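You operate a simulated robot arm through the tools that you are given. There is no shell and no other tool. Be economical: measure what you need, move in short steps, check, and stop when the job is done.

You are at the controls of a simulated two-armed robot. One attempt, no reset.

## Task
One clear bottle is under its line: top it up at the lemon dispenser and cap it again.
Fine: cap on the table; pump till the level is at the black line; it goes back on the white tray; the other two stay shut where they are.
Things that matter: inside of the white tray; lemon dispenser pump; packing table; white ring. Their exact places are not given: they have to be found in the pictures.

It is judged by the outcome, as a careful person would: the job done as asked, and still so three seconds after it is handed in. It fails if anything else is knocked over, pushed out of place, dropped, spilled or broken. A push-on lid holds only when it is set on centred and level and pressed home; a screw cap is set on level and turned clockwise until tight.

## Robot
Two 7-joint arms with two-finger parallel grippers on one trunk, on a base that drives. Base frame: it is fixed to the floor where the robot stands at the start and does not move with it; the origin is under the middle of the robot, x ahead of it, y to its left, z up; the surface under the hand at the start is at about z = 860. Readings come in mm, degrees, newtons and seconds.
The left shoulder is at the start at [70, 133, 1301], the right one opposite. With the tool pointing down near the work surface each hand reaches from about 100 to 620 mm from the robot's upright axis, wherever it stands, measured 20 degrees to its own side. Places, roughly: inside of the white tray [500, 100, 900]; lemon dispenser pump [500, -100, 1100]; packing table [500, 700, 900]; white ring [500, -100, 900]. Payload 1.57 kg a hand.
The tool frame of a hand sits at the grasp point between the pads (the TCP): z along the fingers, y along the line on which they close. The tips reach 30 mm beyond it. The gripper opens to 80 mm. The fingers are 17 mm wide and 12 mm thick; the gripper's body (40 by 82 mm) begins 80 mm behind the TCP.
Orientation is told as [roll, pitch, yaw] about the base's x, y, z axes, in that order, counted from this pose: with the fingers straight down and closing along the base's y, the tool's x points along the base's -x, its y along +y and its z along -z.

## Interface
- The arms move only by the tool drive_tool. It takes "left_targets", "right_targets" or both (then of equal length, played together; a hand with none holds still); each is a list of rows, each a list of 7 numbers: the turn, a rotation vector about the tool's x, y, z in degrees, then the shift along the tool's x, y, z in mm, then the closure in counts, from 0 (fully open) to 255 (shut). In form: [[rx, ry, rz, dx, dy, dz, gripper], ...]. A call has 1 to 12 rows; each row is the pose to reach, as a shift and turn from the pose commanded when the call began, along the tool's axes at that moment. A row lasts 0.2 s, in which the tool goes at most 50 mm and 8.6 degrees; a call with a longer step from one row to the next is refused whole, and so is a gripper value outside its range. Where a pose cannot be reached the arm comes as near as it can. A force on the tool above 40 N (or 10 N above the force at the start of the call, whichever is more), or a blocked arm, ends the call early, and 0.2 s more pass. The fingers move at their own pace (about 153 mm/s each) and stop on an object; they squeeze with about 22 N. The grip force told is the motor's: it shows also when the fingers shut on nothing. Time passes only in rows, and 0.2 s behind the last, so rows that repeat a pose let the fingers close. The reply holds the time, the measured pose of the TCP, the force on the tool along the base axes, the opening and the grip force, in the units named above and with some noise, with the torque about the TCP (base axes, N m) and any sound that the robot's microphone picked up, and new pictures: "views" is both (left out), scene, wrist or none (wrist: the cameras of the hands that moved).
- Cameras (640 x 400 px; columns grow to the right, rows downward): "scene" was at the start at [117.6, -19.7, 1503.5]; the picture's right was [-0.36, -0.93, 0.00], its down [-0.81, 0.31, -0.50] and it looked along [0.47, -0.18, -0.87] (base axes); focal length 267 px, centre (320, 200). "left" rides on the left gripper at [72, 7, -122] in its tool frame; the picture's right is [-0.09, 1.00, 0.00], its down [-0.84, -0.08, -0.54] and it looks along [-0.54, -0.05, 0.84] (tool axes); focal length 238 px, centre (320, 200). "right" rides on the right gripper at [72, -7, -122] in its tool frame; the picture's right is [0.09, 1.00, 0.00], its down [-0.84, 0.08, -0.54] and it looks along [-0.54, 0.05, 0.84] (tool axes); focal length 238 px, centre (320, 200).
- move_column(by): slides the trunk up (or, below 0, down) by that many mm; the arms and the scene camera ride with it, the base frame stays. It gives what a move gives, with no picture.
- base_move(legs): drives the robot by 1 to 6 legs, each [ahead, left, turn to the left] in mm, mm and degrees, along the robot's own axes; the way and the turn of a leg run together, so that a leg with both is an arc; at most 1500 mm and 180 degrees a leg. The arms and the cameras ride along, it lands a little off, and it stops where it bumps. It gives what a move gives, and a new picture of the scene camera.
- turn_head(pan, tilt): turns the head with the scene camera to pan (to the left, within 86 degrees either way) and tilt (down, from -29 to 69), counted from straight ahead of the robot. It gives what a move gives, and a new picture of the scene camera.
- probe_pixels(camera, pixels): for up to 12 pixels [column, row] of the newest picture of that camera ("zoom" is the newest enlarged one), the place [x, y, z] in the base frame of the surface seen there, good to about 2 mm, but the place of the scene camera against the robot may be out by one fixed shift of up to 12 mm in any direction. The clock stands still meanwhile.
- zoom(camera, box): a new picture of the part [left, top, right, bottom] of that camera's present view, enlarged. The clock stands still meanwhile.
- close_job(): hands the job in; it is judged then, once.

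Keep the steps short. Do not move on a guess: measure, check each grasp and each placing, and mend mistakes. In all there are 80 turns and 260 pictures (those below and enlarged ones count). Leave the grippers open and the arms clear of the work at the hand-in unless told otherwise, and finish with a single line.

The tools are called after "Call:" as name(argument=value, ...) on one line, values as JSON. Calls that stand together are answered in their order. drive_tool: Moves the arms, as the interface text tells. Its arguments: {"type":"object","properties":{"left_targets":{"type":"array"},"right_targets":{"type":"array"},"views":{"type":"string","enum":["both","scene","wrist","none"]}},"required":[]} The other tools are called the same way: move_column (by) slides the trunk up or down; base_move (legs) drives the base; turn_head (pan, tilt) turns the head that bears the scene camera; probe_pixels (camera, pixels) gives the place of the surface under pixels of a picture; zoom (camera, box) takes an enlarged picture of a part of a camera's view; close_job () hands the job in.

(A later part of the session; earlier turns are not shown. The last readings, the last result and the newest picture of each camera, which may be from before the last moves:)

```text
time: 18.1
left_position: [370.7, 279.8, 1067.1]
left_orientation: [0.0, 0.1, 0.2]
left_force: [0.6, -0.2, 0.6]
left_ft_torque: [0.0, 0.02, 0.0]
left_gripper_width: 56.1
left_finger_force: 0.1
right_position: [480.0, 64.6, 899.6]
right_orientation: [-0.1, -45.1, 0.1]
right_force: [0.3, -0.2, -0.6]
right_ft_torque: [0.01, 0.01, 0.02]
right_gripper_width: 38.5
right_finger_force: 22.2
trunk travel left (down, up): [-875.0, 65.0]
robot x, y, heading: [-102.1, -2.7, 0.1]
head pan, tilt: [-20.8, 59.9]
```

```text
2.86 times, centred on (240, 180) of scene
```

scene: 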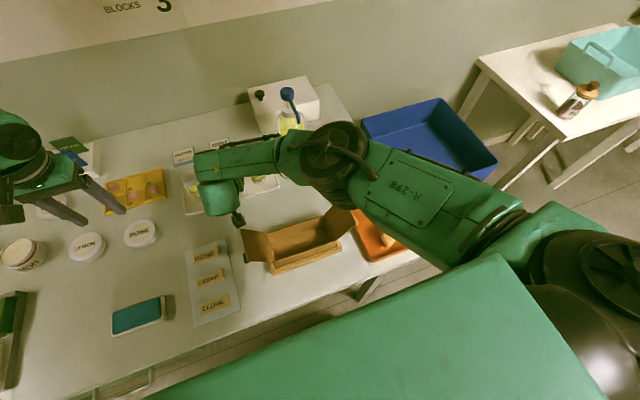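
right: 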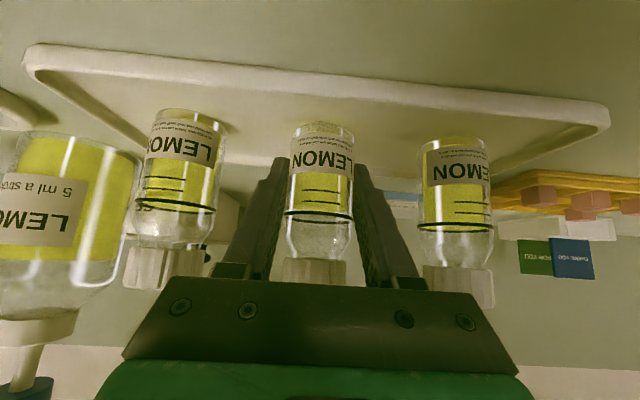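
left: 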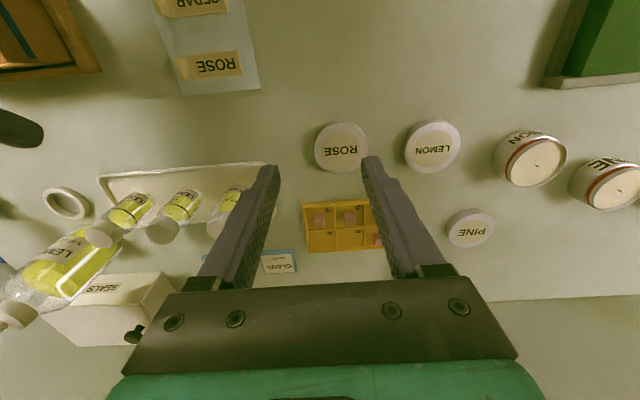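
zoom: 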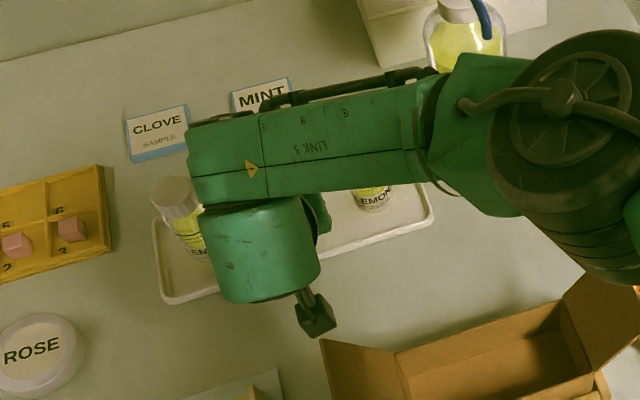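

The right forearm's front edge is at x≈360, so the space above the cap (x≈480) is free. The left hand goes forward at y 280, then sideways over the bottle, turned to yaw -40, so that it can unscrew counter-clockwise.

Call:
drive_tool(left_targets=[[0, 0, 0, -38, 0, 0, 77], [0, 0, 0, -76, 0, 0, 77], [0, 0, 8, -109, -15, 0, 77], [0, 0, 16, -109, -55, 0, 77], [0, 0, 24, -109, -95, 0, 77], [0, 0, 32, -109, -135, 0, 77], [0, 0, 40, -109, -175, 0, 77], [0, 0, 40, -109, -214, 0, 77], [0, 0, 40, -109, -214, 0, 77]], views="both")

```text
time: 20.1
left_position: [404.6, 134.8, 1095.3]
left_orientation: [0.1, 0.0, -40.0]
left_force: [0.2, -0.3, 0.6]
left_ft_torque: [-0.05, 0.0, -0.03]
left_gripper_width: 55.7
left_finger_force: 0.0
left hand out of reach, approached as far as the arm can: row 3, 4, 5, 6, 7, 8, 9
right_position: [479.8, 63.6, 901.4]
right_orientation: [-0.2, -45.1, 0.0]
right_force: [-0.2, 0.0, 0.1]
right_ft_torque: [0.01, 0.03, 0.02]
right_gripper_width: 38.4
right_finger_force: 21.8
trunk travel left (down, up): [-875.0, 65.0]
robot x, y, heading: [-100.0, 2.1, 0.1]
head pan, tilt: [-20.8, 59.9]
```

scene: 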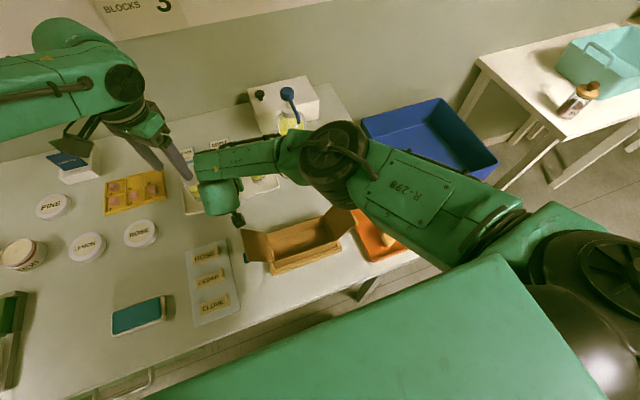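
left: 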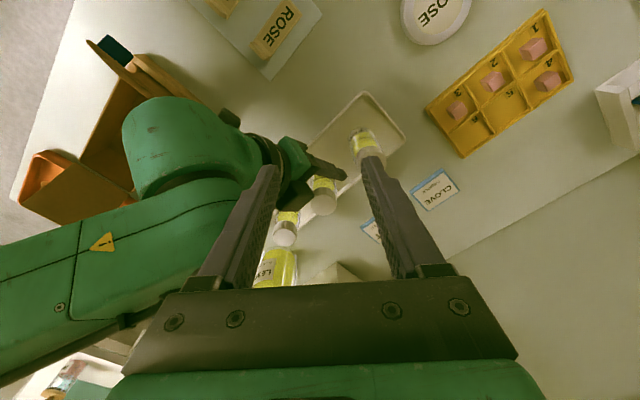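

The left arm was clipped short at (405,135,1095), mainly by the turn or the detour through y=280. From here I'll go straight for the cap while unwinding most of the yaw.

Call:
drive_tool(left_targets=[[0, 0, -8, -25, -1, 0, 77], [0, 0, -16, -50, -2, 0, 77], [0, 0, -24, -76, -4, 10, 77], [0, 0, -32, -102, -5, 20, 77], [0, 0, -40, -102, -5, 28, 77]], views="both")

```text
time: 21.4
left_position: [399.8, 130.2, 1093.2]
left_orientation: [-0.1, -0.1, 0.1]
left_force: [-0.3, -0.2, 0.5]
left_ft_torque: [0.01, 0.0, 0.0]
left_gripper_width: 55.9
left_finger_force: 0.1
left hand out of reach, approached as far as the arm can: row 1, 2, 3, 4, 5
right_position: [479.7, 64.5, 901.0]
right_orientation: [-0.1, -45.1, 0.1]
right_force: [-0.3, -0.5, -0.4]
right_ft_torque: [0.02, 0.02, -0.02]
right_gripper_width: 38.2
right_finger_force: 22.3
trunk travel left (down, up): [-875.0, 65.0]
robot x, y, heading: [-102.0, -0.8, 0.1]
head pan, tilt: [-20.8, 59.9]
```

scene: 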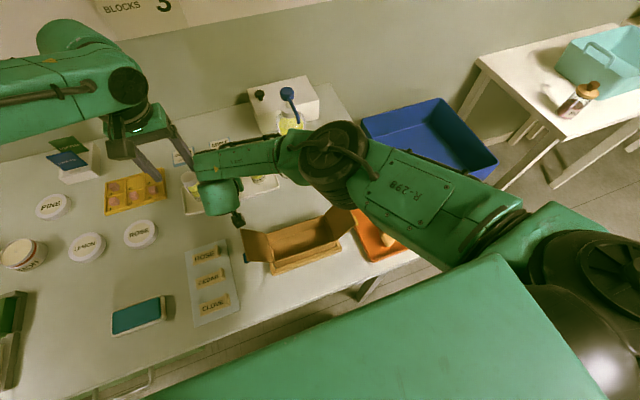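
left: 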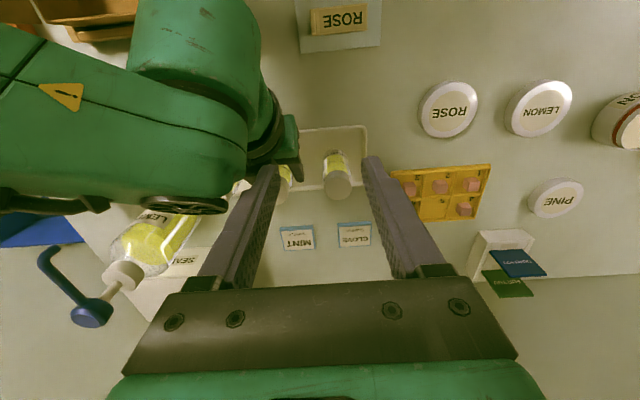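

The left arm can't come further in than about 13–15° to its own side of the robot. The right arm crosses over easily, so the cap will come off in the air, over on the left. The left moves aside while the right lifts the capped bottle straight up 120 mm.

Call:
drive_tool(left_targets=[[0, 0, 0, 0, 35, 0, 77], [0, 0, 0, 0, 70, 0, 77], [0, 0, 0, 0, 105, 0, 77], [0, 0, 0, 0, 140, 0, 77]], right_targets=[[0, 0, 0, -14, 0, -14, 255], [0, 0, 0, -35, 0, -35, 255], [0, 0, 0, -60, 0, -60, 255], [0, 0, 0, -85, 0, -85, 255]], views="both")

```text
time: 22.4
left_position: [397.1, 270.4, 1093.9]
left_orientation: [0.0, -0.1, -0.1]
left_force: [0.2, -0.3, -0.1]
left_ft_torque: [-0.04, -0.02, -0.02]
left_gripper_width: 55.7
left_finger_force: 0.0
right_position: [479.9, 66.0, 1021.2]
right_orientation: [-0.2, -45.1, 0.1]
right_force: [0.6, 0.3, -0.4]
right_ft_torque: [-0.04, -0.01, 0.03]
right_gripper_width: 38.1
right_finger_force: 21.8
trunk travel left (down, up): [-875.0, 65.0]
robot x, y, heading: [-99.8, -2.2, -0.1]
head pan, tilt: [-20.8, 59.9]
```

scene: 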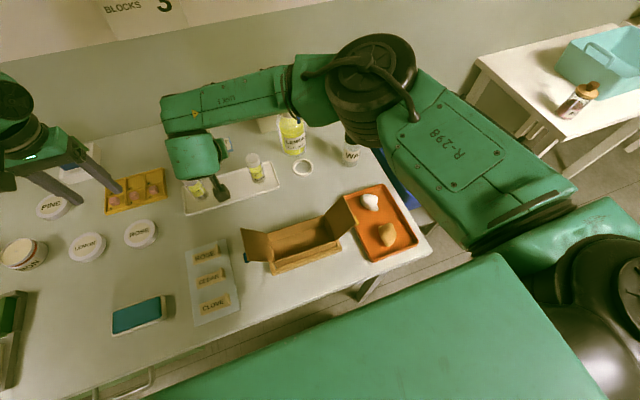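
right: 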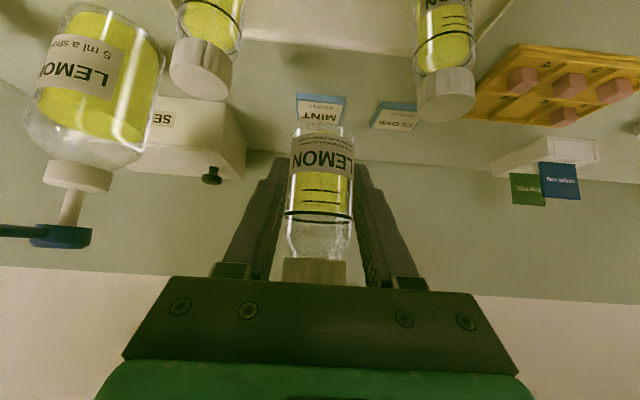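
left: 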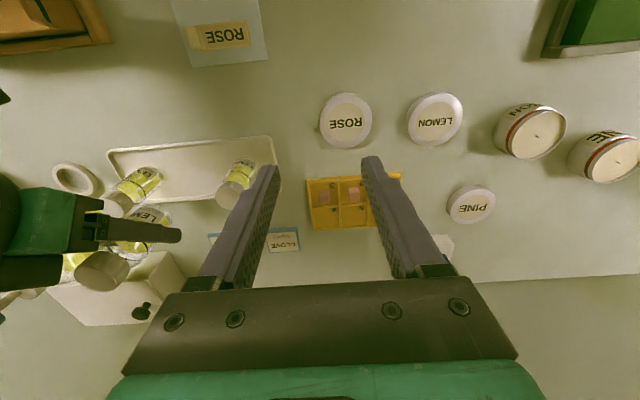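

Lifted cleanly and level. Now swing the bottle back and left to (400,150,1020).

Call:
drive_tool(right_targets=[[0, 0, 0, 14, 21, -14, 255], [0, 0, 0, 28, 42, -28, 255], [0, 0, 0, 42, 64, -42, 255], [0, 0, 0, 57, 85, -57, 255]], views="both")

```text
time: 23.4
left_position: [399.1, 271.4, 1095.1]
left_orientation: [0.0, -0.1, 0.0]
left_force: [-0.2, -1.4, 1.0]
left_ft_torque: [-0.04, -0.02, 0.0]
left_gripper_width: 55.8
left_finger_force: 0.0
right_position: [398.0, 151.3, 1021.3]
right_orientation: [-0.1, -45.2, 0.2]
right_force: [0.9, -0.3, -1.6]
right_ft_torque: [0.0, -0.01, -0.03]
right_gripper_width: 38.6
right_finger_force: 22.2
trunk travel left (down, up): [-875.0, 65.0]
robot x, y, heading: [-101.3, 3.1, -0.0]
head pan, tilt: [-20.8, 59.9]
```

scene: 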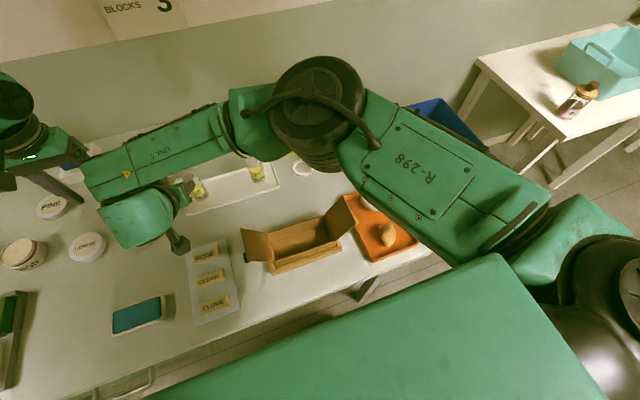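
right: 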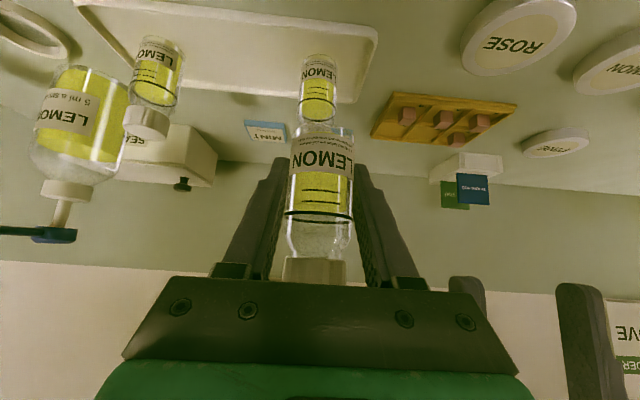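

The right arm reaches there easily. Lower the bottle to z 960, then bring the left hand over the cap from the left, turned to yaw -40.

Call:
drive_tool(right_targets=[[0, 0, 0, 14, 0, 14, 255], [0, 0, 0, 28, 0, 28, 255], [0, 0, 0, 43, 0, 43, 255], [0, 0, 0, 43, 0, 43, 255], [0, 0, 0, 43, 0, 43, 255], [0, 0, 0, 43, 0, 43, 255], [0, 0, 0, 43, 0, 43, 255]], left_targets=[[0, 0, 0, 0, 0, 0, 77], [0, 0, 5, 0, -15, 0, 77], [0, 0, 12, 0, -35, 0, 77], [0, 0, 19, 0, -60, 0, 77], [0, 0, 26, 0, -85, 0, 77], [0, 0, 33, 0, -105, 0, 77], [0, 0, 40, 0, -120, 0, 77]], views="both")

```text
time: 24.9
left_position: [396.6, 150.3, 1093.4]
left_orientation: [0.1, 0.0, -40.1]
left_force: [-0.1, -0.7, -1.0]
left_ft_torque: [0.0, -0.01, 0.0]
left_gripper_width: 55.6
left_finger_force: 0.0
right_position: [399.3, 150.1, 958.8]
right_orientation: [0.0, -45.1, 0.2]
right_force: [0.1, 0.6, -1.5]
right_ft_torque: [-0.01, 0.04, 0.01]
right_gripper_width: 38.5
right_finger_force: 21.7
trunk travel left (down, up): [-875.0, 65.0]
robot x, y, heading: [-104.0, 3.5, -0.2]
head pan, tilt: [-20.8, 59.9]
```

scene: 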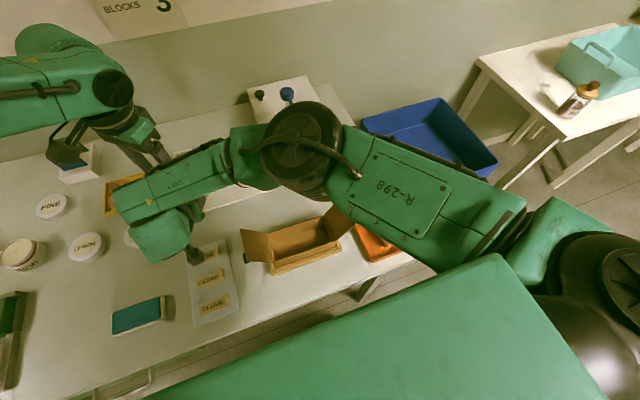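
right: 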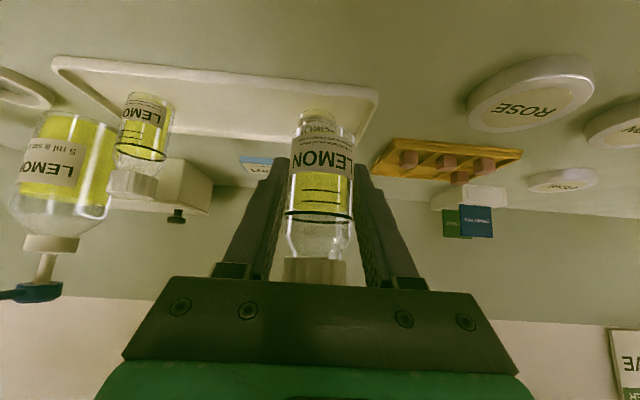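
left: 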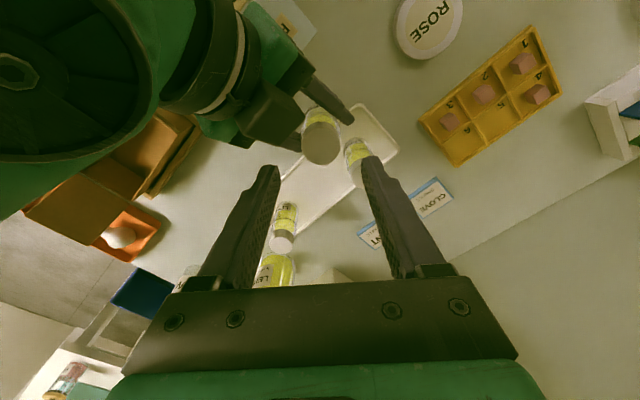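

Left is in place above, with the cap at left (320,143). Measure it.

Call:
probe_pixels(camera="left", pixels=[[320, 143], [305, 142], [337, 142], [320, 127], [320, 158]])

Call:
probe_pixels(camera="right", pixels=[[315, 272], [315, 258], [290, 272], [340, 272]])

Call:
zoom(camera="left", box=[240, 70, 400, 200])

```text
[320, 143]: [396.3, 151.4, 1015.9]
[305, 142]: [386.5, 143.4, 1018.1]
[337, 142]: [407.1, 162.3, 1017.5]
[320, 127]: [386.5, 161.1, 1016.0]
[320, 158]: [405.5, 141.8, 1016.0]
```

```text
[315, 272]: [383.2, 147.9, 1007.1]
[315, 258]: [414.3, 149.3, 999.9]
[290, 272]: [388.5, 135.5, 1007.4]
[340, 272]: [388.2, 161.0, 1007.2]
```

```text
3.08 times, centred on (320, 135) of left
```

zoom: 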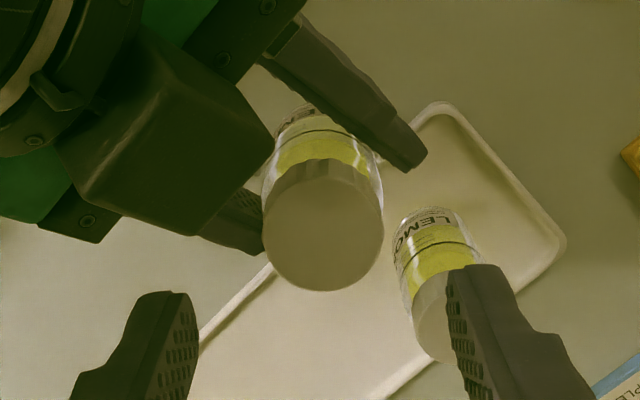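

Cap centre is (397,151), top z≈1018, and the left hand is already centred on it. Narrow the opening a little, descend 60 mm so the tips sit 17 mm down the cap, and look before closing.

Call:
drive_tool(left_targets=[[0, 0, 0, 0, 0, 0, 110], [0, 0, 0, 0, 0, 20, 110], [0, 0, 0, 0, 0, 40, 110], [0, 0, 0, 0, 0, 61, 110]], views="wrist")

```text
time: 25.9
left_position: [394.1, 152.9, 1037.1]
left_orientation: [0.1, -0.6, -40.0]
left_force: [4.3, -5.3, 15.7]
left_ft_torque: [-0.19, 0.46, 0.24]
left_gripper_width: 46.1
left_finger_force: 0.5
left hand out of reach, approached as far as the arm can: row 4
right_position: [397.2, 151.8, 958.7]
right_orientation: [0.0, -44.9, 0.4]
right_force: [-5.2, 5.0, -16.4]
right_ft_torque: [-0.22, -0.9, -0.22]
right_gripper_width: 38.4
right_finger_force: 22.0
trunk travel left (down, up): [-875.0, 65.0]
robot x, y, heading: [-98.5, 1.5, -0.1]
head pan, tilt: [-20.8, 59.9]
```

left: 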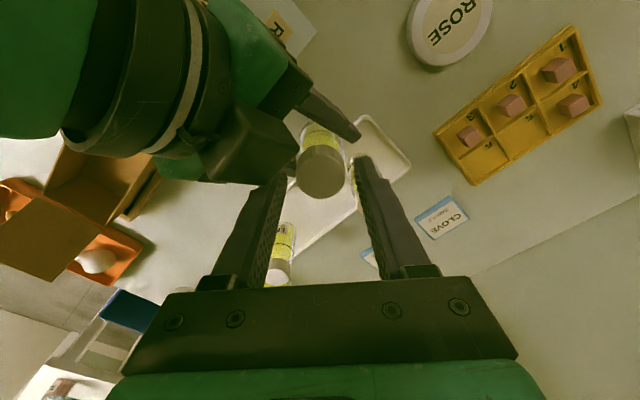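

The left finger touched the corner of the right gripper's body, about 16 N. Back up and turn the left hand to yaw -12, so its fingers stay to the sides of the bottle.

Call:
drive_tool(left_targets=[[0, 0, 0, 0, 0, -30, 110], [0, 0, -8, 0, 0, -40, 110], [0, 0, -16, 0, 0, -40, 110], [0, 0, -24, 0, 0, -40, 110], [0, 0, -28, 0, 0, -40, 110], [0, 0, -28, 0, 0, -40, 110]], views="wrist")

```text
time: 27.4
left_position: [393.3, 154.8, 1076.8]
left_orientation: [0.1, 0.0, -11.8]
left_force: [-0.3, 1.0, -0.1]
left_ft_torque: [0.01, 0.0, 0.0]
left_gripper_width: 45.6
left_finger_force: 0.0
right_position: [399.4, 149.4, 960.3]
right_orientation: [-0.1, -45.0, 0.0]
right_force: [-0.8, -0.5, -1.7]
right_ft_torque: [0.05, 0.0, 0.03]
right_gripper_width: 38.5
right_finger_force: 21.8
trunk travel left (down, up): [-875.0, 65.0]
robot x, y, heading: [-100.8, 1.6, 0.1]
head pan, tilt: [-20.8, 59.9]
```

left: 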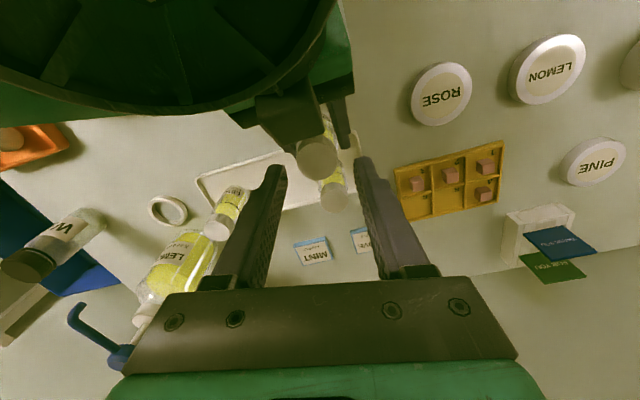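

Clear of contact. Re-measure the cap at left (317,158) to re-centre.

Call:
probe_pixels(camera="left", pixels=[[317, 158], [301, 158], [334, 158], [317, 142], [317, 173]])

Call:
zoom(camera="left", box=[230, 80, 400, 210])

```text
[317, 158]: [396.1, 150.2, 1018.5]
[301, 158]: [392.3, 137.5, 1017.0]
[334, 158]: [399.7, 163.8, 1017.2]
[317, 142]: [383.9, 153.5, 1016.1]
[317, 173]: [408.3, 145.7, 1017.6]
```

```text
3.08 times, centred on (315, 145) of left
```

zoom: 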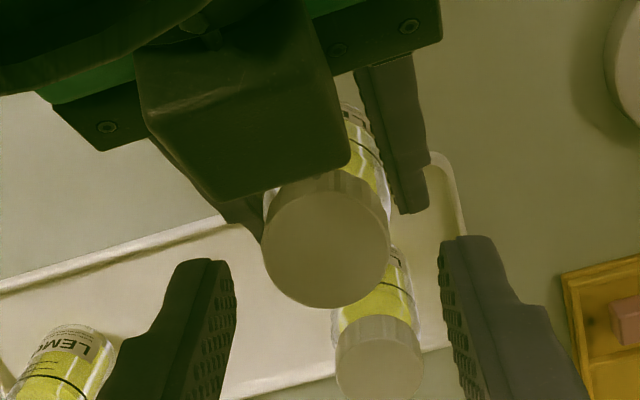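

A dark block on the right gripper overhangs near the cap. I'll measure its edge.

Call:
probe_pixels(camera="zoom", pixels=[[342, 150], [215, 190], [280, 175], [240, 90], [160, 100], [320, 20], [235, 215], [395, 205], [390, 80], [410, 30]])

```text
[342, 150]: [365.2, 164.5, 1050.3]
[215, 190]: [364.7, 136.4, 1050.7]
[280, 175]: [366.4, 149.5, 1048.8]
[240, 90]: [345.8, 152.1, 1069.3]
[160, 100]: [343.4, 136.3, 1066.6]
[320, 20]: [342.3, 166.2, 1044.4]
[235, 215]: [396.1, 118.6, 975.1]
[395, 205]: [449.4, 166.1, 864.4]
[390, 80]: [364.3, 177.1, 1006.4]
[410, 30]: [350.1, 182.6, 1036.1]
```

The block's front edge is at x 366, y 136–165, z 1049. That leaves yaw -30 to +40 safe. Centre on (396,150.3), go down to TCP z 1032 and grip the cap.

Call:
drive_tool(left_targets=[[0, 0, 6, -2, -2, 5, 121], [0, 0, 12, -3.6, -3.9, 15, 121], [0, 0, 18, -3.6, -3.9, 30, 121], [0, 0, 18, -3.6, -3.9, 45, 121], [0, 0, 18, -3.6, -3.9, 45, 255], [0, 0, 18, -3.6, -3.9, 45, 255], [0, 0, 18, -3.6, -3.9, 45, 255]], views="wrist")

```text
time: 28.9
left_position: [391.8, 154.1, 1034.1]
left_orientation: [0.1, -0.4, -30.0]
left_force: [12.2, 3.2, 3.6]
left_ft_torque: [-0.03, -0.33, 0.09]
left_gripper_width: 33.1
left_finger_force: 21.7
left hand out of reach, approached as far as the arm can: row 4, 5, 6, 7
right_position: [398.1, 150.7, 959.2]
right_orientation: [-0.1, -44.9, 0.1]
right_force: [-11.9, -1.3, -4.7]
right_ft_torque: [0.16, -0.64, -0.07]
right_gripper_width: 38.2
right_finger_force: 22.1
trunk travel left (down, up): [-875.0, 65.0]
robot x, y, heading: [-100.5, -1.6, -0.2]
head pan, tilt: [-20.8, 59.9]
```

left: 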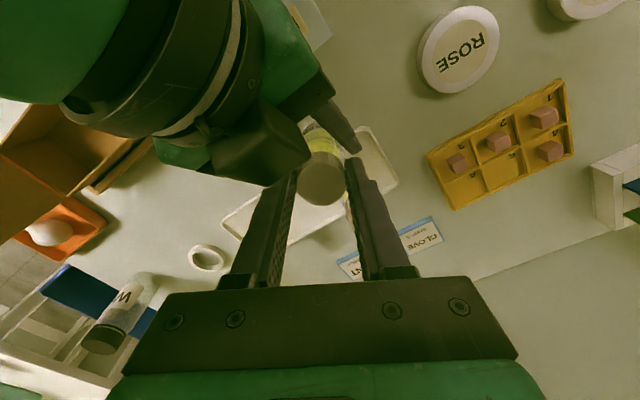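

The cap is gripped (33 mm), but the left arm stopped 4–5 mm short, giving a 12 N side push. I'll shift the bottle 4 mm toward it with the right hand to relax this, then turn counter-clockwise 40° and read the torque.

Call:
drive_tool(right_targets=[[0, 0, 0, 3, 3, -3, 255], [0, 0, 0, 3, 3, -3, 255], [0, 0, 0, 3, 3, -3, 255], [0, 0, 0, 3, 3, -3, 255], [0, 0, 0, 3, 3, -3, 255], [0, 0, 0, 3, 3, -3, 255], [0, 0, 0, 3, 3, -3, 255]], left_targets=[[0, 0, 0, 0, 0, 0, 255], [0, 0, 0, 0, 0, 0, 255], [0, 0, -8, 0, 0, 0, 255], [0, 0, -16, 0, 0, 0, 255], [0, 0, -24, 0, 0, 0, 255], [0, 0, -32, 0, 0, 0, 255], [0, 0, -40, 0, 0, 0, 255]], views="wrist")

```text
time: 30.0
left_position: [391.9, 156.5, 1034.9]
left_orientation: [0.2, -0.1, -15.7]
left_force: [2.0, 4.5, 2.1]
left_ft_torque: [-1.71, 1.01, -1.25]
left_gripper_width: 32.6
left_finger_force: 21.6
right_position: [396.4, 154.7, 959.6]
right_orientation: [0.2, -45.2, 0.4]
right_force: [3.9, 8.0, -2.5]
right_ft_torque: [-0.33, 0.1, 0.01]
right_gripper_width: 38.5
right_finger_force: 22.2
trunk travel left (down, up): [-875.0, 65.0]
robot x, y, heading: [-98.4, -1.8, 0.0]
head pan, tilt: [-20.8, 59.9]
stopped in row 5 (left hand): the force on the tool passed its limit at 55 N (the readings are from after the stop); the commanded pose is now the measured one
```

right: 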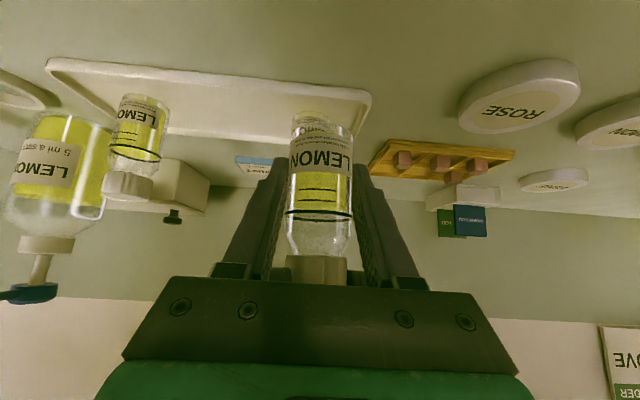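
left: 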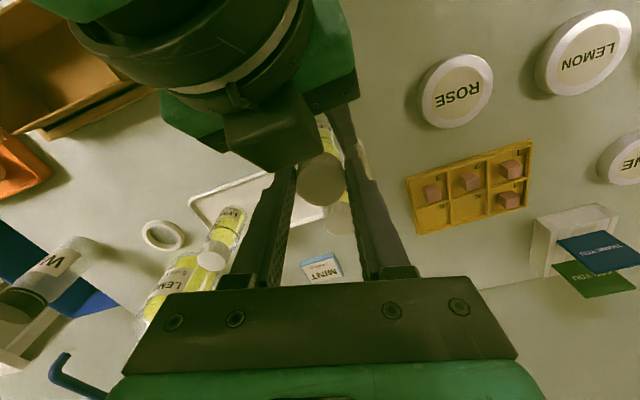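

Torque jumped on the left but hardly on the right hand. That means the left camera housing touched the right arm's wrist link overhead, not that the cap is tight. The arms are too cramped at 45°. I'll release the cap, turn back and lift the left away. Then I'll stand the bottle on the table and re-grip it flatter, at about 60°, so the space over the cap is free.

Call:
drive_tool(left_targets=[[0, 0, 0, 0, 0, 0, 121], [0, 0, 7, 0, 0, 0, 121], [0, 0, 14, 0, 0, 0, 121], [0, 0, 14, 0, 0, -35, 121], [0, 0, 14, 0, 0, -70, 121], [0, 0, 14, 0, 40, -80, 121], [0, 0, 14, 0, 85, -80, 121], [0, 0, 14, 0, 130, -80, 121]], views="both")

```text
time: 31.8
left_position: [426.5, 281.8, 1113.4]
left_orientation: [0.2, -0.2, -29.6]
left_force: [-0.3, 0.5, 0.0]
left_ft_torque: [0.0, 0.03, 0.0]
left_gripper_width: 41.7
left_finger_force: 0.0
right_position: [395.7, 153.7, 958.6]
right_orientation: [0.0, -45.2, 0.3]
right_force: [-0.8, 0.1, -1.1]
right_ft_torque: [-0.02, -0.01, -0.02]
right_gripper_width: 38.2
right_finger_force: 22.2
trunk travel left (down, up): [-875.0, 65.0]
robot x, y, heading: [-101.8, -2.4, 0.3]
head pan, tilt: [-20.8, 59.9]
```

scene: 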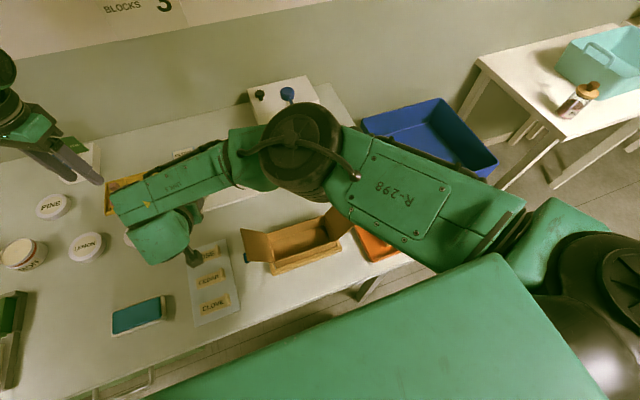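
left: 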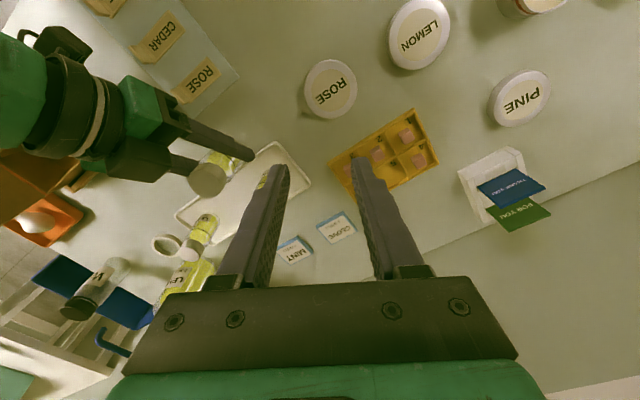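

Find free table in front of the tray: tray edge, ROSE lid edge, card edge.

Call:
probe_pixels(camera="left", pixels=[[275, 144], [308, 182], [312, 108], [305, 85], [238, 78], [185, 102], [255, 110], [275, 120], [330, 118], [225, 160]])

Call:
probe_pixels(camera="right", pixels=[[50, 62], [370, 95], [200, 75], [460, 95], [300, 20], [200, 20], [420, 30], [320, 80]])

```text
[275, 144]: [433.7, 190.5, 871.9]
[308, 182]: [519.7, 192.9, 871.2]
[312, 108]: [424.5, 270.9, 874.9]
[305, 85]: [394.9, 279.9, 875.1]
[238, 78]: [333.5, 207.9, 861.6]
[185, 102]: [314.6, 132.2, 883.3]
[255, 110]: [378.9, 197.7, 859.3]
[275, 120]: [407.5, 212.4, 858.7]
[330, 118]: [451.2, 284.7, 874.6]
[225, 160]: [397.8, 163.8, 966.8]
```

```text
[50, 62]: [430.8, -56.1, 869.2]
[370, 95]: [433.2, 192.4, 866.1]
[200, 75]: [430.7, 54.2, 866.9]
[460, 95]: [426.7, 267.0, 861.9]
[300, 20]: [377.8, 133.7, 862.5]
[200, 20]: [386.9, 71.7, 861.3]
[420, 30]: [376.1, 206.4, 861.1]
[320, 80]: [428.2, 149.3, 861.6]
```

The table there has raised label tiles under the right camera's path. So I'll set the bottle back in its own tray slot, which is known to be clear, re-pitch the open fingers there to 60° and grip again. First carry it back above the slot.

Call:
drive_tool(right_targets=[[0, 0, 0, -22, 0, -22, 255], [0, 0, 0, -43, 0, -43, 255], [0, 0, 0, -58, -22, -28, 255], [0, 0, 0, -73, -44, -13, 255], [0, 0, 0, -88, -67, 2, 255], [0, 0, 0, -102.5, -89, 16.5, 255], [0, 0, 0, -102.5, -89, 16.5, 255]], views="wrist")

```text
time: 33.4
left_position: [427.0, 281.0, 1113.9]
left_orientation: [0.1, -0.2, -29.4]
left_force: [-0.4, -0.1, 0.5]
left_ft_torque: [-0.05, -0.01, 0.06]
left_gripper_width: 41.9
left_finger_force: 0.1
right_position: [481.4, 64.6, 1020.1]
right_orientation: [0.2, -45.2, 0.3]
right_force: [0.4, 0.2, -1.4]
right_ft_torque: [0.0, 0.04, 0.01]
right_gripper_width: 38.1
right_finger_force: 21.7
trunk travel left (down, up): [-875.0, 65.0]
robot x, y, heading: [-98.7, 3.6, -0.3]
head pan, tilt: [-20.8, 59.9]
```

right: 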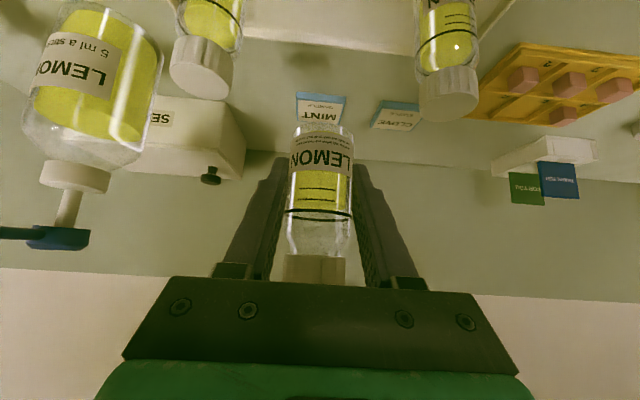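

Above the slot. Lower it, slowly at the end.

Call:
drive_tool(right_targets=[[0, 0, 0, 25, 0, 25, 255], [0, 0, 0, 50, 0, 50, 255], [0, 0, 0, 70, 0, 70, 255], [0, 0, 0, 80, 0, 80, 255], [0, 0, 0, 84, 0, 84, 255], [0, 0, 0, 84, 0, 84, 255]], views="wrist")

```text
time: 34.8
left_position: [426.9, 280.3, 1114.0]
left_orientation: [0.2, 0.0, -29.5]
left_force: [1.4, 0.0, 0.5]
left_ft_torque: [0.0, -0.05, -0.03]
left_gripper_width: 42.0
left_finger_force: 0.2
right_position: [480.7, 63.8, 902.6]
right_orientation: [0.2, -45.3, 0.3]
right_force: [1.7, -1.0, 4.8]
right_ft_torque: [-0.06, -0.14, -0.01]
right_gripper_width: 38.0
right_finger_force: 21.9
trunk travel left (down, up): [-875.0, 65.0]
robot x, y, heading: [-101.2, 2.8, -0.2]
head pan, tilt: [-20.8, 59.9]
```

right: 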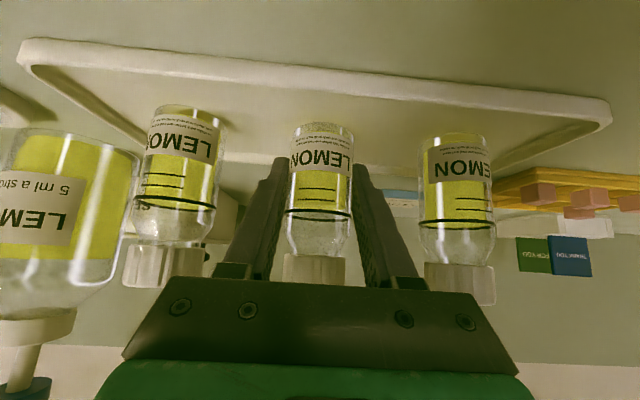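

The bottle is down, with about 6 N on the base. Open, tilt the hand 16° flatter and 6 mm lower, then close again.

Call:
drive_tool(right_targets=[[0, 0, 0, 0, 0, 0, 77], [0, 0, 0, 0, 0, 0, 77], [0, -5.5, 0, 1, 0, 1, 77], [0, -11, 0, 3, 0, 3, 77], [0, -16, 0, 4.2, 0, 4.2, 77], [0, -16, 0, 4.2, 0, 4.2, 77]], views="wrist")

```text
time: 36.2
left_position: [426.3, 286.3, 1112.5]
left_orientation: [-0.1, -0.2, -29.6]
left_force: [1.6, 1.2, 0.0]
left_ft_torque: [-0.05, 0.03, -0.01]
left_gripper_width: 41.9
left_finger_force: 0.0
right_position: [482.8, 69.5, 899.9]
right_orientation: [0.1, -61.6, 0.3]
right_force: [0.1, 1.0, -0.2]
right_ft_torque: [0.02, -0.03, 0.0]
right_gripper_width: 55.9
right_finger_force: 0.0
trunk travel left (down, up): [-875.0, 65.0]
robot x, y, heading: [-98.8, -0.6, -0.2]
head pan, tilt: [-20.8, 59.9]
```

right: 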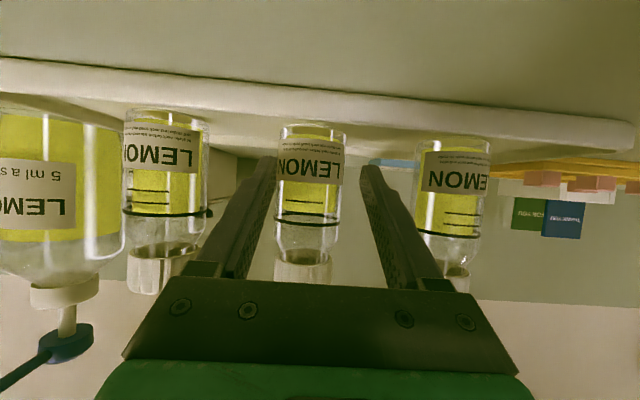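

The hand sits 5 mm too far left (bottle at column 309, finger middle at 319). Correct that and close. At this height the view also shows the level side-on.

Call:
drive_tool(right_targets=[[0, 0, 0, 0, -3, 0, 77], [0, 0, 0, 0, -5.5, 0, 77], [0, 0, 0, 0, -5.5, 0, 77]], views="wrist")

Call:
zoom(camera="right", box=[100, 100, 500, 300])

```text
time: 37.0
left_position: [425.1, 286.2, 1112.2]
left_orientation: [-0.2, -0.3, -29.5]
left_force: [-0.2, 0.9, -0.2]
left_ft_torque: [0.0, 0.01, -0.03]
left_gripper_width: 42.0
left_finger_force: 0.0
right_position: [481.4, 65.3, 899.1]
right_orientation: [0.0, -61.5, 0.6]
right_force: [-0.3, -0.1, -0.5]
right_ft_torque: [-0.01, -0.01, 0.04]
right_gripper_width: 55.6
right_finger_force: 0.1
trunk travel left (down, up): [-875.0, 65.0]
robot x, y, heading: [-99.0, 3.1, 0.0]
head pan, tilt: [-20.8, 59.9]
```

right: 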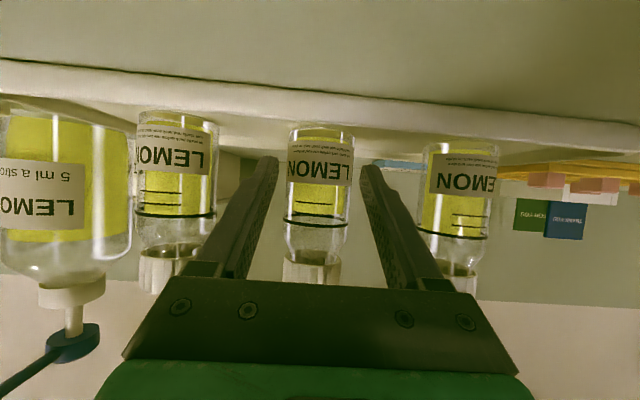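

```text
1.60 times, centred on (300, 200) of right
```

zoom: 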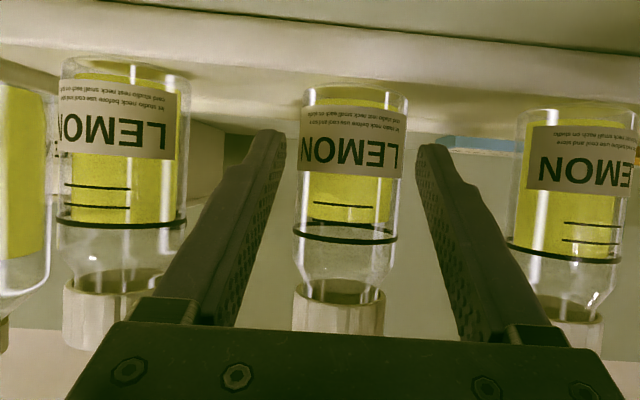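

Side-on it's clear: the neighbours' liquid is at the line, and the middle is one tick mark below. Now grip.

Call:
drive_tool(right_targets=[[0, 0, 0, 0, 0, 0, 255], [0, 0, 0, 0, 0, 0, 255], [0, 0, 0, -9, 0, -5, 255], [0, 0, 0, -44, 0, -24, 255], [0, 0, 0, -79, 0, -43, 255], [0, 0, 0, -106, 0, -57, 255]], views="both")

```text
time: 38.4
left_position: [426.5, 280.4, 1113.9]
left_orientation: [0.2, -0.1, -29.5]
left_force: [-0.2, -0.1, 0.1]
left_ft_torque: [0.0, 0.04, -0.01]
left_gripper_width: 42.2
left_finger_force: 0.0
right_position: [482.2, 58.1, 1014.7]
right_orientation: [0.3, -61.1, 0.3]
right_force: [-0.8, 0.2, -0.9]
right_ft_torque: [0.04, 0.01, 0.0]
right_gripper_width: 37.6
right_finger_force: 22.4
trunk travel left (down, up): [-875.0, 65.0]
robot x, y, heading: [-97.0, -1.3, -0.1]
head pan, tilt: [-20.8, 59.9]
```

scene: 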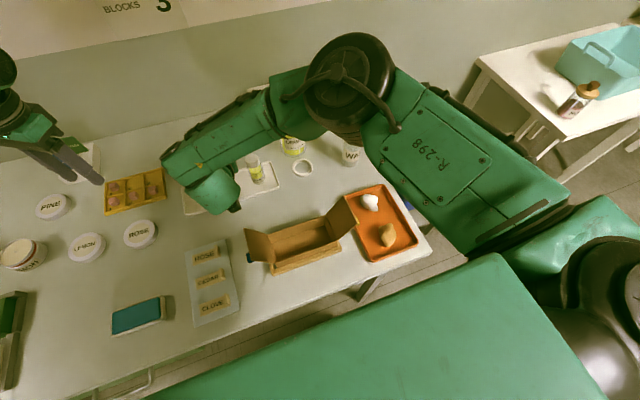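
right: 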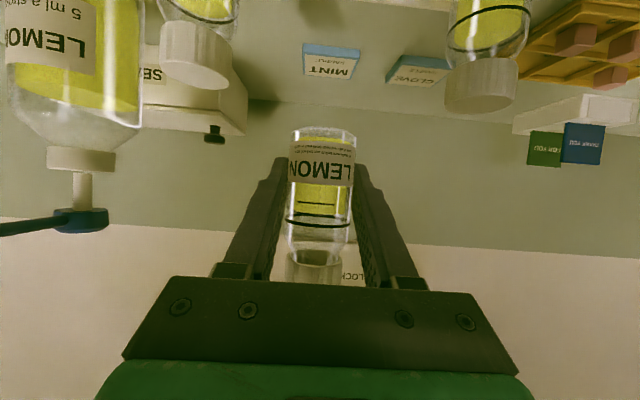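

Lifted cleanly. Carry it to the open space at (390,175), then down to TCP z≈960.

Call:
drive_tool(right_targets=[[0, 0, 0, -13, 0, -7, 255], [0, 0, 0, -4, 24, -23, 255], [0, 0, 0, 5, 48, -39, 255], [0, 0, 0, 14, 72, -55, 255], [0, 0, 0, 23, 96, -71, 255], [0, 0, 0, 32, 117, -88, 255], [0, 0, 0, 62, 117, -71, 255], [0, 0, 0, 92, 117, -54, 255], [0, 0, 0, 92, 117, -54, 255]], views="both")

```text
time: 40.4
left_position: [426.3, 280.1, 1115.2]
left_orientation: [0.0, -0.1, -29.5]
left_force: [0.2, -0.4, -0.3]
left_ft_torque: [-0.01, 0.02, 0.02]
left_gripper_width: 42.3
left_finger_force: 0.1
right_position: [390.2, 174.0, 962.4]
right_orientation: [0.4, -61.1, 0.2]
right_force: [0.0, 0.1, -2.0]
right_ft_torque: [-0.03, -0.01, -0.02]
right_gripper_width: 37.7
right_finger_force: 21.9
trunk travel left (down, up): [-875.0, 65.0]
robot x, y, heading: [-98.4, -4.1, 0.0]
head pan, tilt: [-20.8, 59.9]
```

scene: 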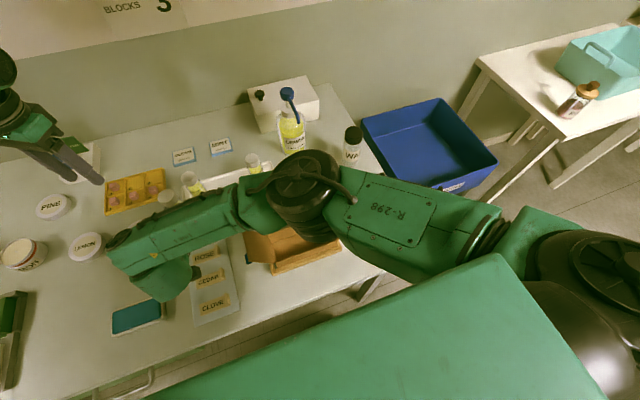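
right: 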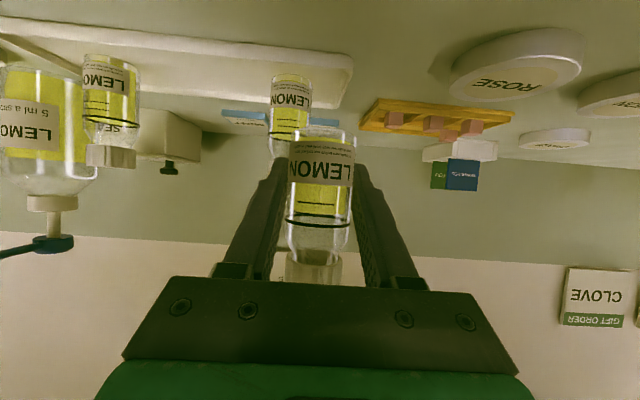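

The cap is now in the open, at scene (170,200). Bring the left hand above it, turned to yaw -70, for a long unscrewing stroke.

Call:
drive_tool(left_targets=[[0, 0, 8, -4, -20, 0, 110], [0, 0, 16, -8, -40, 0, 110], [0, 0, 24, -12, -60, 8, 110], [0, 0, 32, -16, -80, 16, 110], [0, 0, 40, -21, -110, 25, 110], [0, 0, 40, -21, -110, 30, 110]], views="both")

```text
time: 41.8
left_position: [391.6, 175.1, 1084.7]
left_orientation: [0.2, 0.0, -69.6]
left_force: [0.1, 0.0, -0.1]
left_ft_torque: [0.0, 0.0, -0.02]
left_gripper_width: 45.8
left_finger_force: 0.1
right_position: [389.2, 174.5, 962.3]
right_orientation: [0.4, -61.1, 0.2]
right_force: [0.4, -0.1, -1.0]
right_ft_torque: [-0.05, 0.0, 0.03]
right_gripper_width: 37.7
right_finger_force: 22.1
trunk travel left (down, up): [-875.0, 65.0]
robot x, y, heading: [-100.1, 0.8, 0.1]
head pan, tilt: [-20.8, 59.9]
```

scene: 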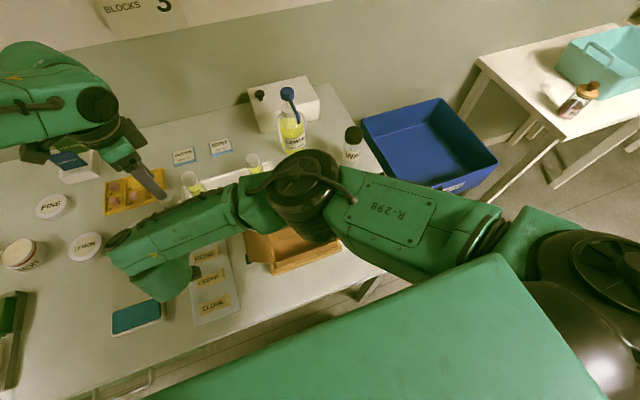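
left: 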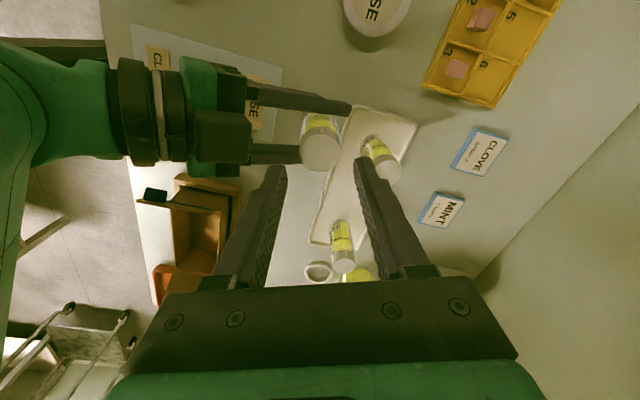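

Lots of room now. Measure the cap at left (319,152).

Call:
probe_pixels(camera="left", pixels=[[319, 152], [304, 152], [335, 152], [319, 138], [319, 166], [245, 125]])

```text
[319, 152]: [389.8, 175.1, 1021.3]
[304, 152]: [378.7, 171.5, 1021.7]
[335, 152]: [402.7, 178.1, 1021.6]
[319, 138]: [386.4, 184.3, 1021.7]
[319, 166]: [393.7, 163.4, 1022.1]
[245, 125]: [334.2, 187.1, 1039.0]
```

Cap centre is (390.3,174.5) with its top at 1021.7. Descend to TCP z 1034 and close.

Call:
drive_tool(left_targets=[[0, 0, 0, 0, -1.4, 20, 110], [0, 0, 0, 0, -1.4, 40, 110], [0, 0, 0, 0, -1.4, 51, 110], [0, 0, 0, 0, -1.4, 51, 255], [0, 0, 0, 0, -1.4, 51, 255], [0, 0, 0, 0, -1.4, 51, 255]], views="wrist")

```text
time: 43.2
left_position: [390.0, 175.2, 1032.9]
left_orientation: [0.3, -0.1, -69.6]
left_force: [7.0, 3.7, 0.7]
left_ft_torque: [0.06, -0.13, 0.01]
left_gripper_width: 35.0
left_finger_force: 22.1
right_position: [389.3, 174.1, 962.9]
right_orientation: [0.6, -61.0, 0.2]
right_force: [-6.5, -2.8, -1.4]
right_ft_torque: [0.18, -0.33, 0.01]
right_gripper_width: 37.8
right_finger_force: 22.5
trunk travel left (down, up): [-875.0, 65.0]
robot x, y, heading: [-100.2, -3.5, 0.1]
head pan, tilt: [-20.8, 59.9]
```

left: 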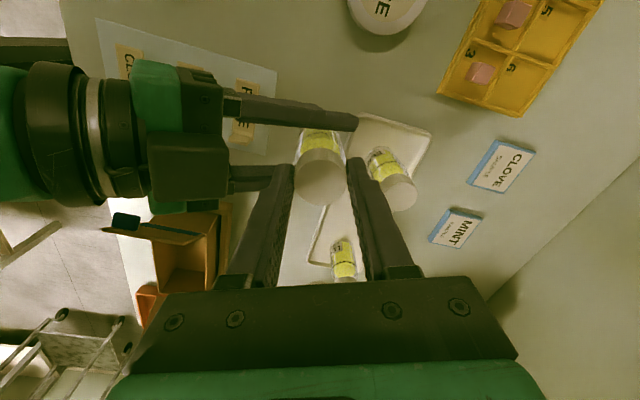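

The cap is gripped with low side load. Now unscrew: 88° counter-clockwise, with the bottle held still.

Call:
drive_tool(left_targets=[[0, 0, -8, 0, 0, 0, 255], [0, 0, -16, 0, 0, 0, 255], [0, 0, -24, 0, 0, 0, 255], [0, 0, -32, 0, 0, -0.3, 255], [0, 0, -40, 0, 0, -0.4, 255], [0, 0, -48, 0, 0, -0.5, 255], [0, 0, -56, 0, 0, -0.6, 255], [0, 0, -64, 0, 0, -0.7, 255], [0, 0, -72, 0, 0, -0.8, 255], [0, 0, -80, 0, 0, -0.9, 255], [0, 0, -88, 0, 0, -1, 255]], views="wrist")

```text
time: 45.6
left_position: [390.4, 173.8, 1034.4]
left_orientation: [0.0, -0.2, 18.6]
left_force: [2.5, -8.6, -0.5]
left_ft_torque: [-0.3, -0.09, 0.01]
left_gripper_width: 34.4
left_finger_force: 22.1
right_position: [389.0, 174.0, 963.1]
right_orientation: [0.6, -61.0, 0.2]
right_force: [-3.7, 9.3, -0.2]
right_ft_torque: [-0.4, -0.18, 0.05]
right_gripper_width: 36.0
right_finger_force: 21.8
trunk travel left (down, up): [-875.0, 65.0]
robot x, y, heading: [-103.0, 3.2, 0.1]
head pan, tilt: [-20.8, 59.9]
```

left: 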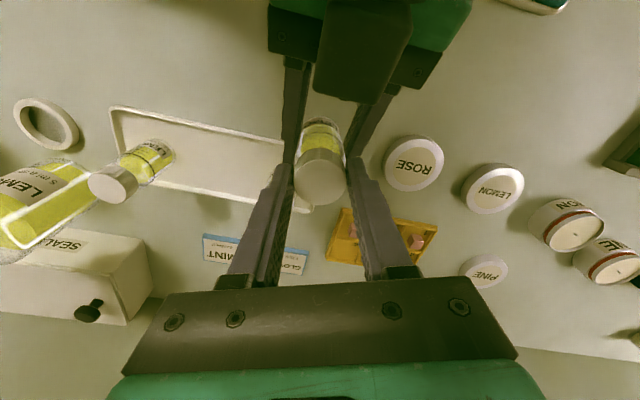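

Turned smoothly. I'll check with the right camera whether the cap turned against the bottle or the bottle spun.

Call:
drive_tool(right_targets=[[0, 0, 0, 0, 0, 0, 255]], views="wrist")

Call:
zoom(camera="right", box=[240, 110, 400, 300])

```text
time: 46.0
left_position: [390.5, 173.9, 1034.2]
left_orientation: [-0.1, -0.2, 18.5]
left_force: [5.1, -9.0, -1.3]
left_ft_torque: [-0.26, -0.17, -0.01]
left_gripper_width: 34.3
left_finger_force: 21.7
right_position: [388.0, 174.0, 962.4]
right_orientation: [0.5, -61.0, 0.3]
right_force: [-5.9, 8.1, 0.1]
right_ft_torque: [-0.33, -0.28, -0.02]
right_gripper_width: 35.8
right_finger_force: 22.4
trunk travel left (down, up): [-875.0, 65.0]
robot x, y, heading: [-99.7, 1.3, 0.1]
head pan, tilt: [-20.8, 59.9]
```

right: 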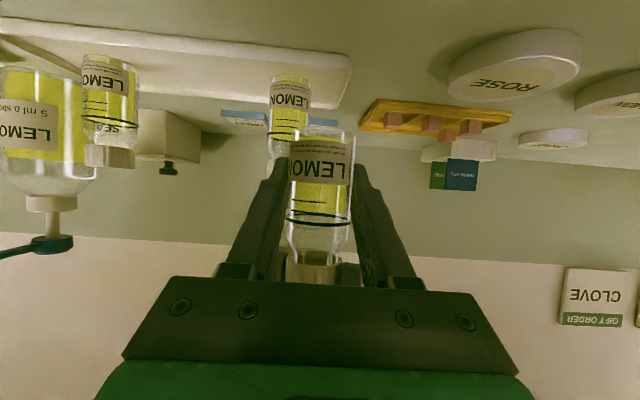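

```text
2.11 times, centred on (320, 205) of right
```

zoom: 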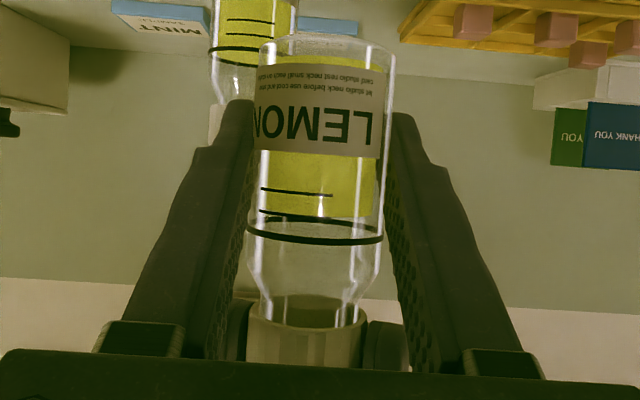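

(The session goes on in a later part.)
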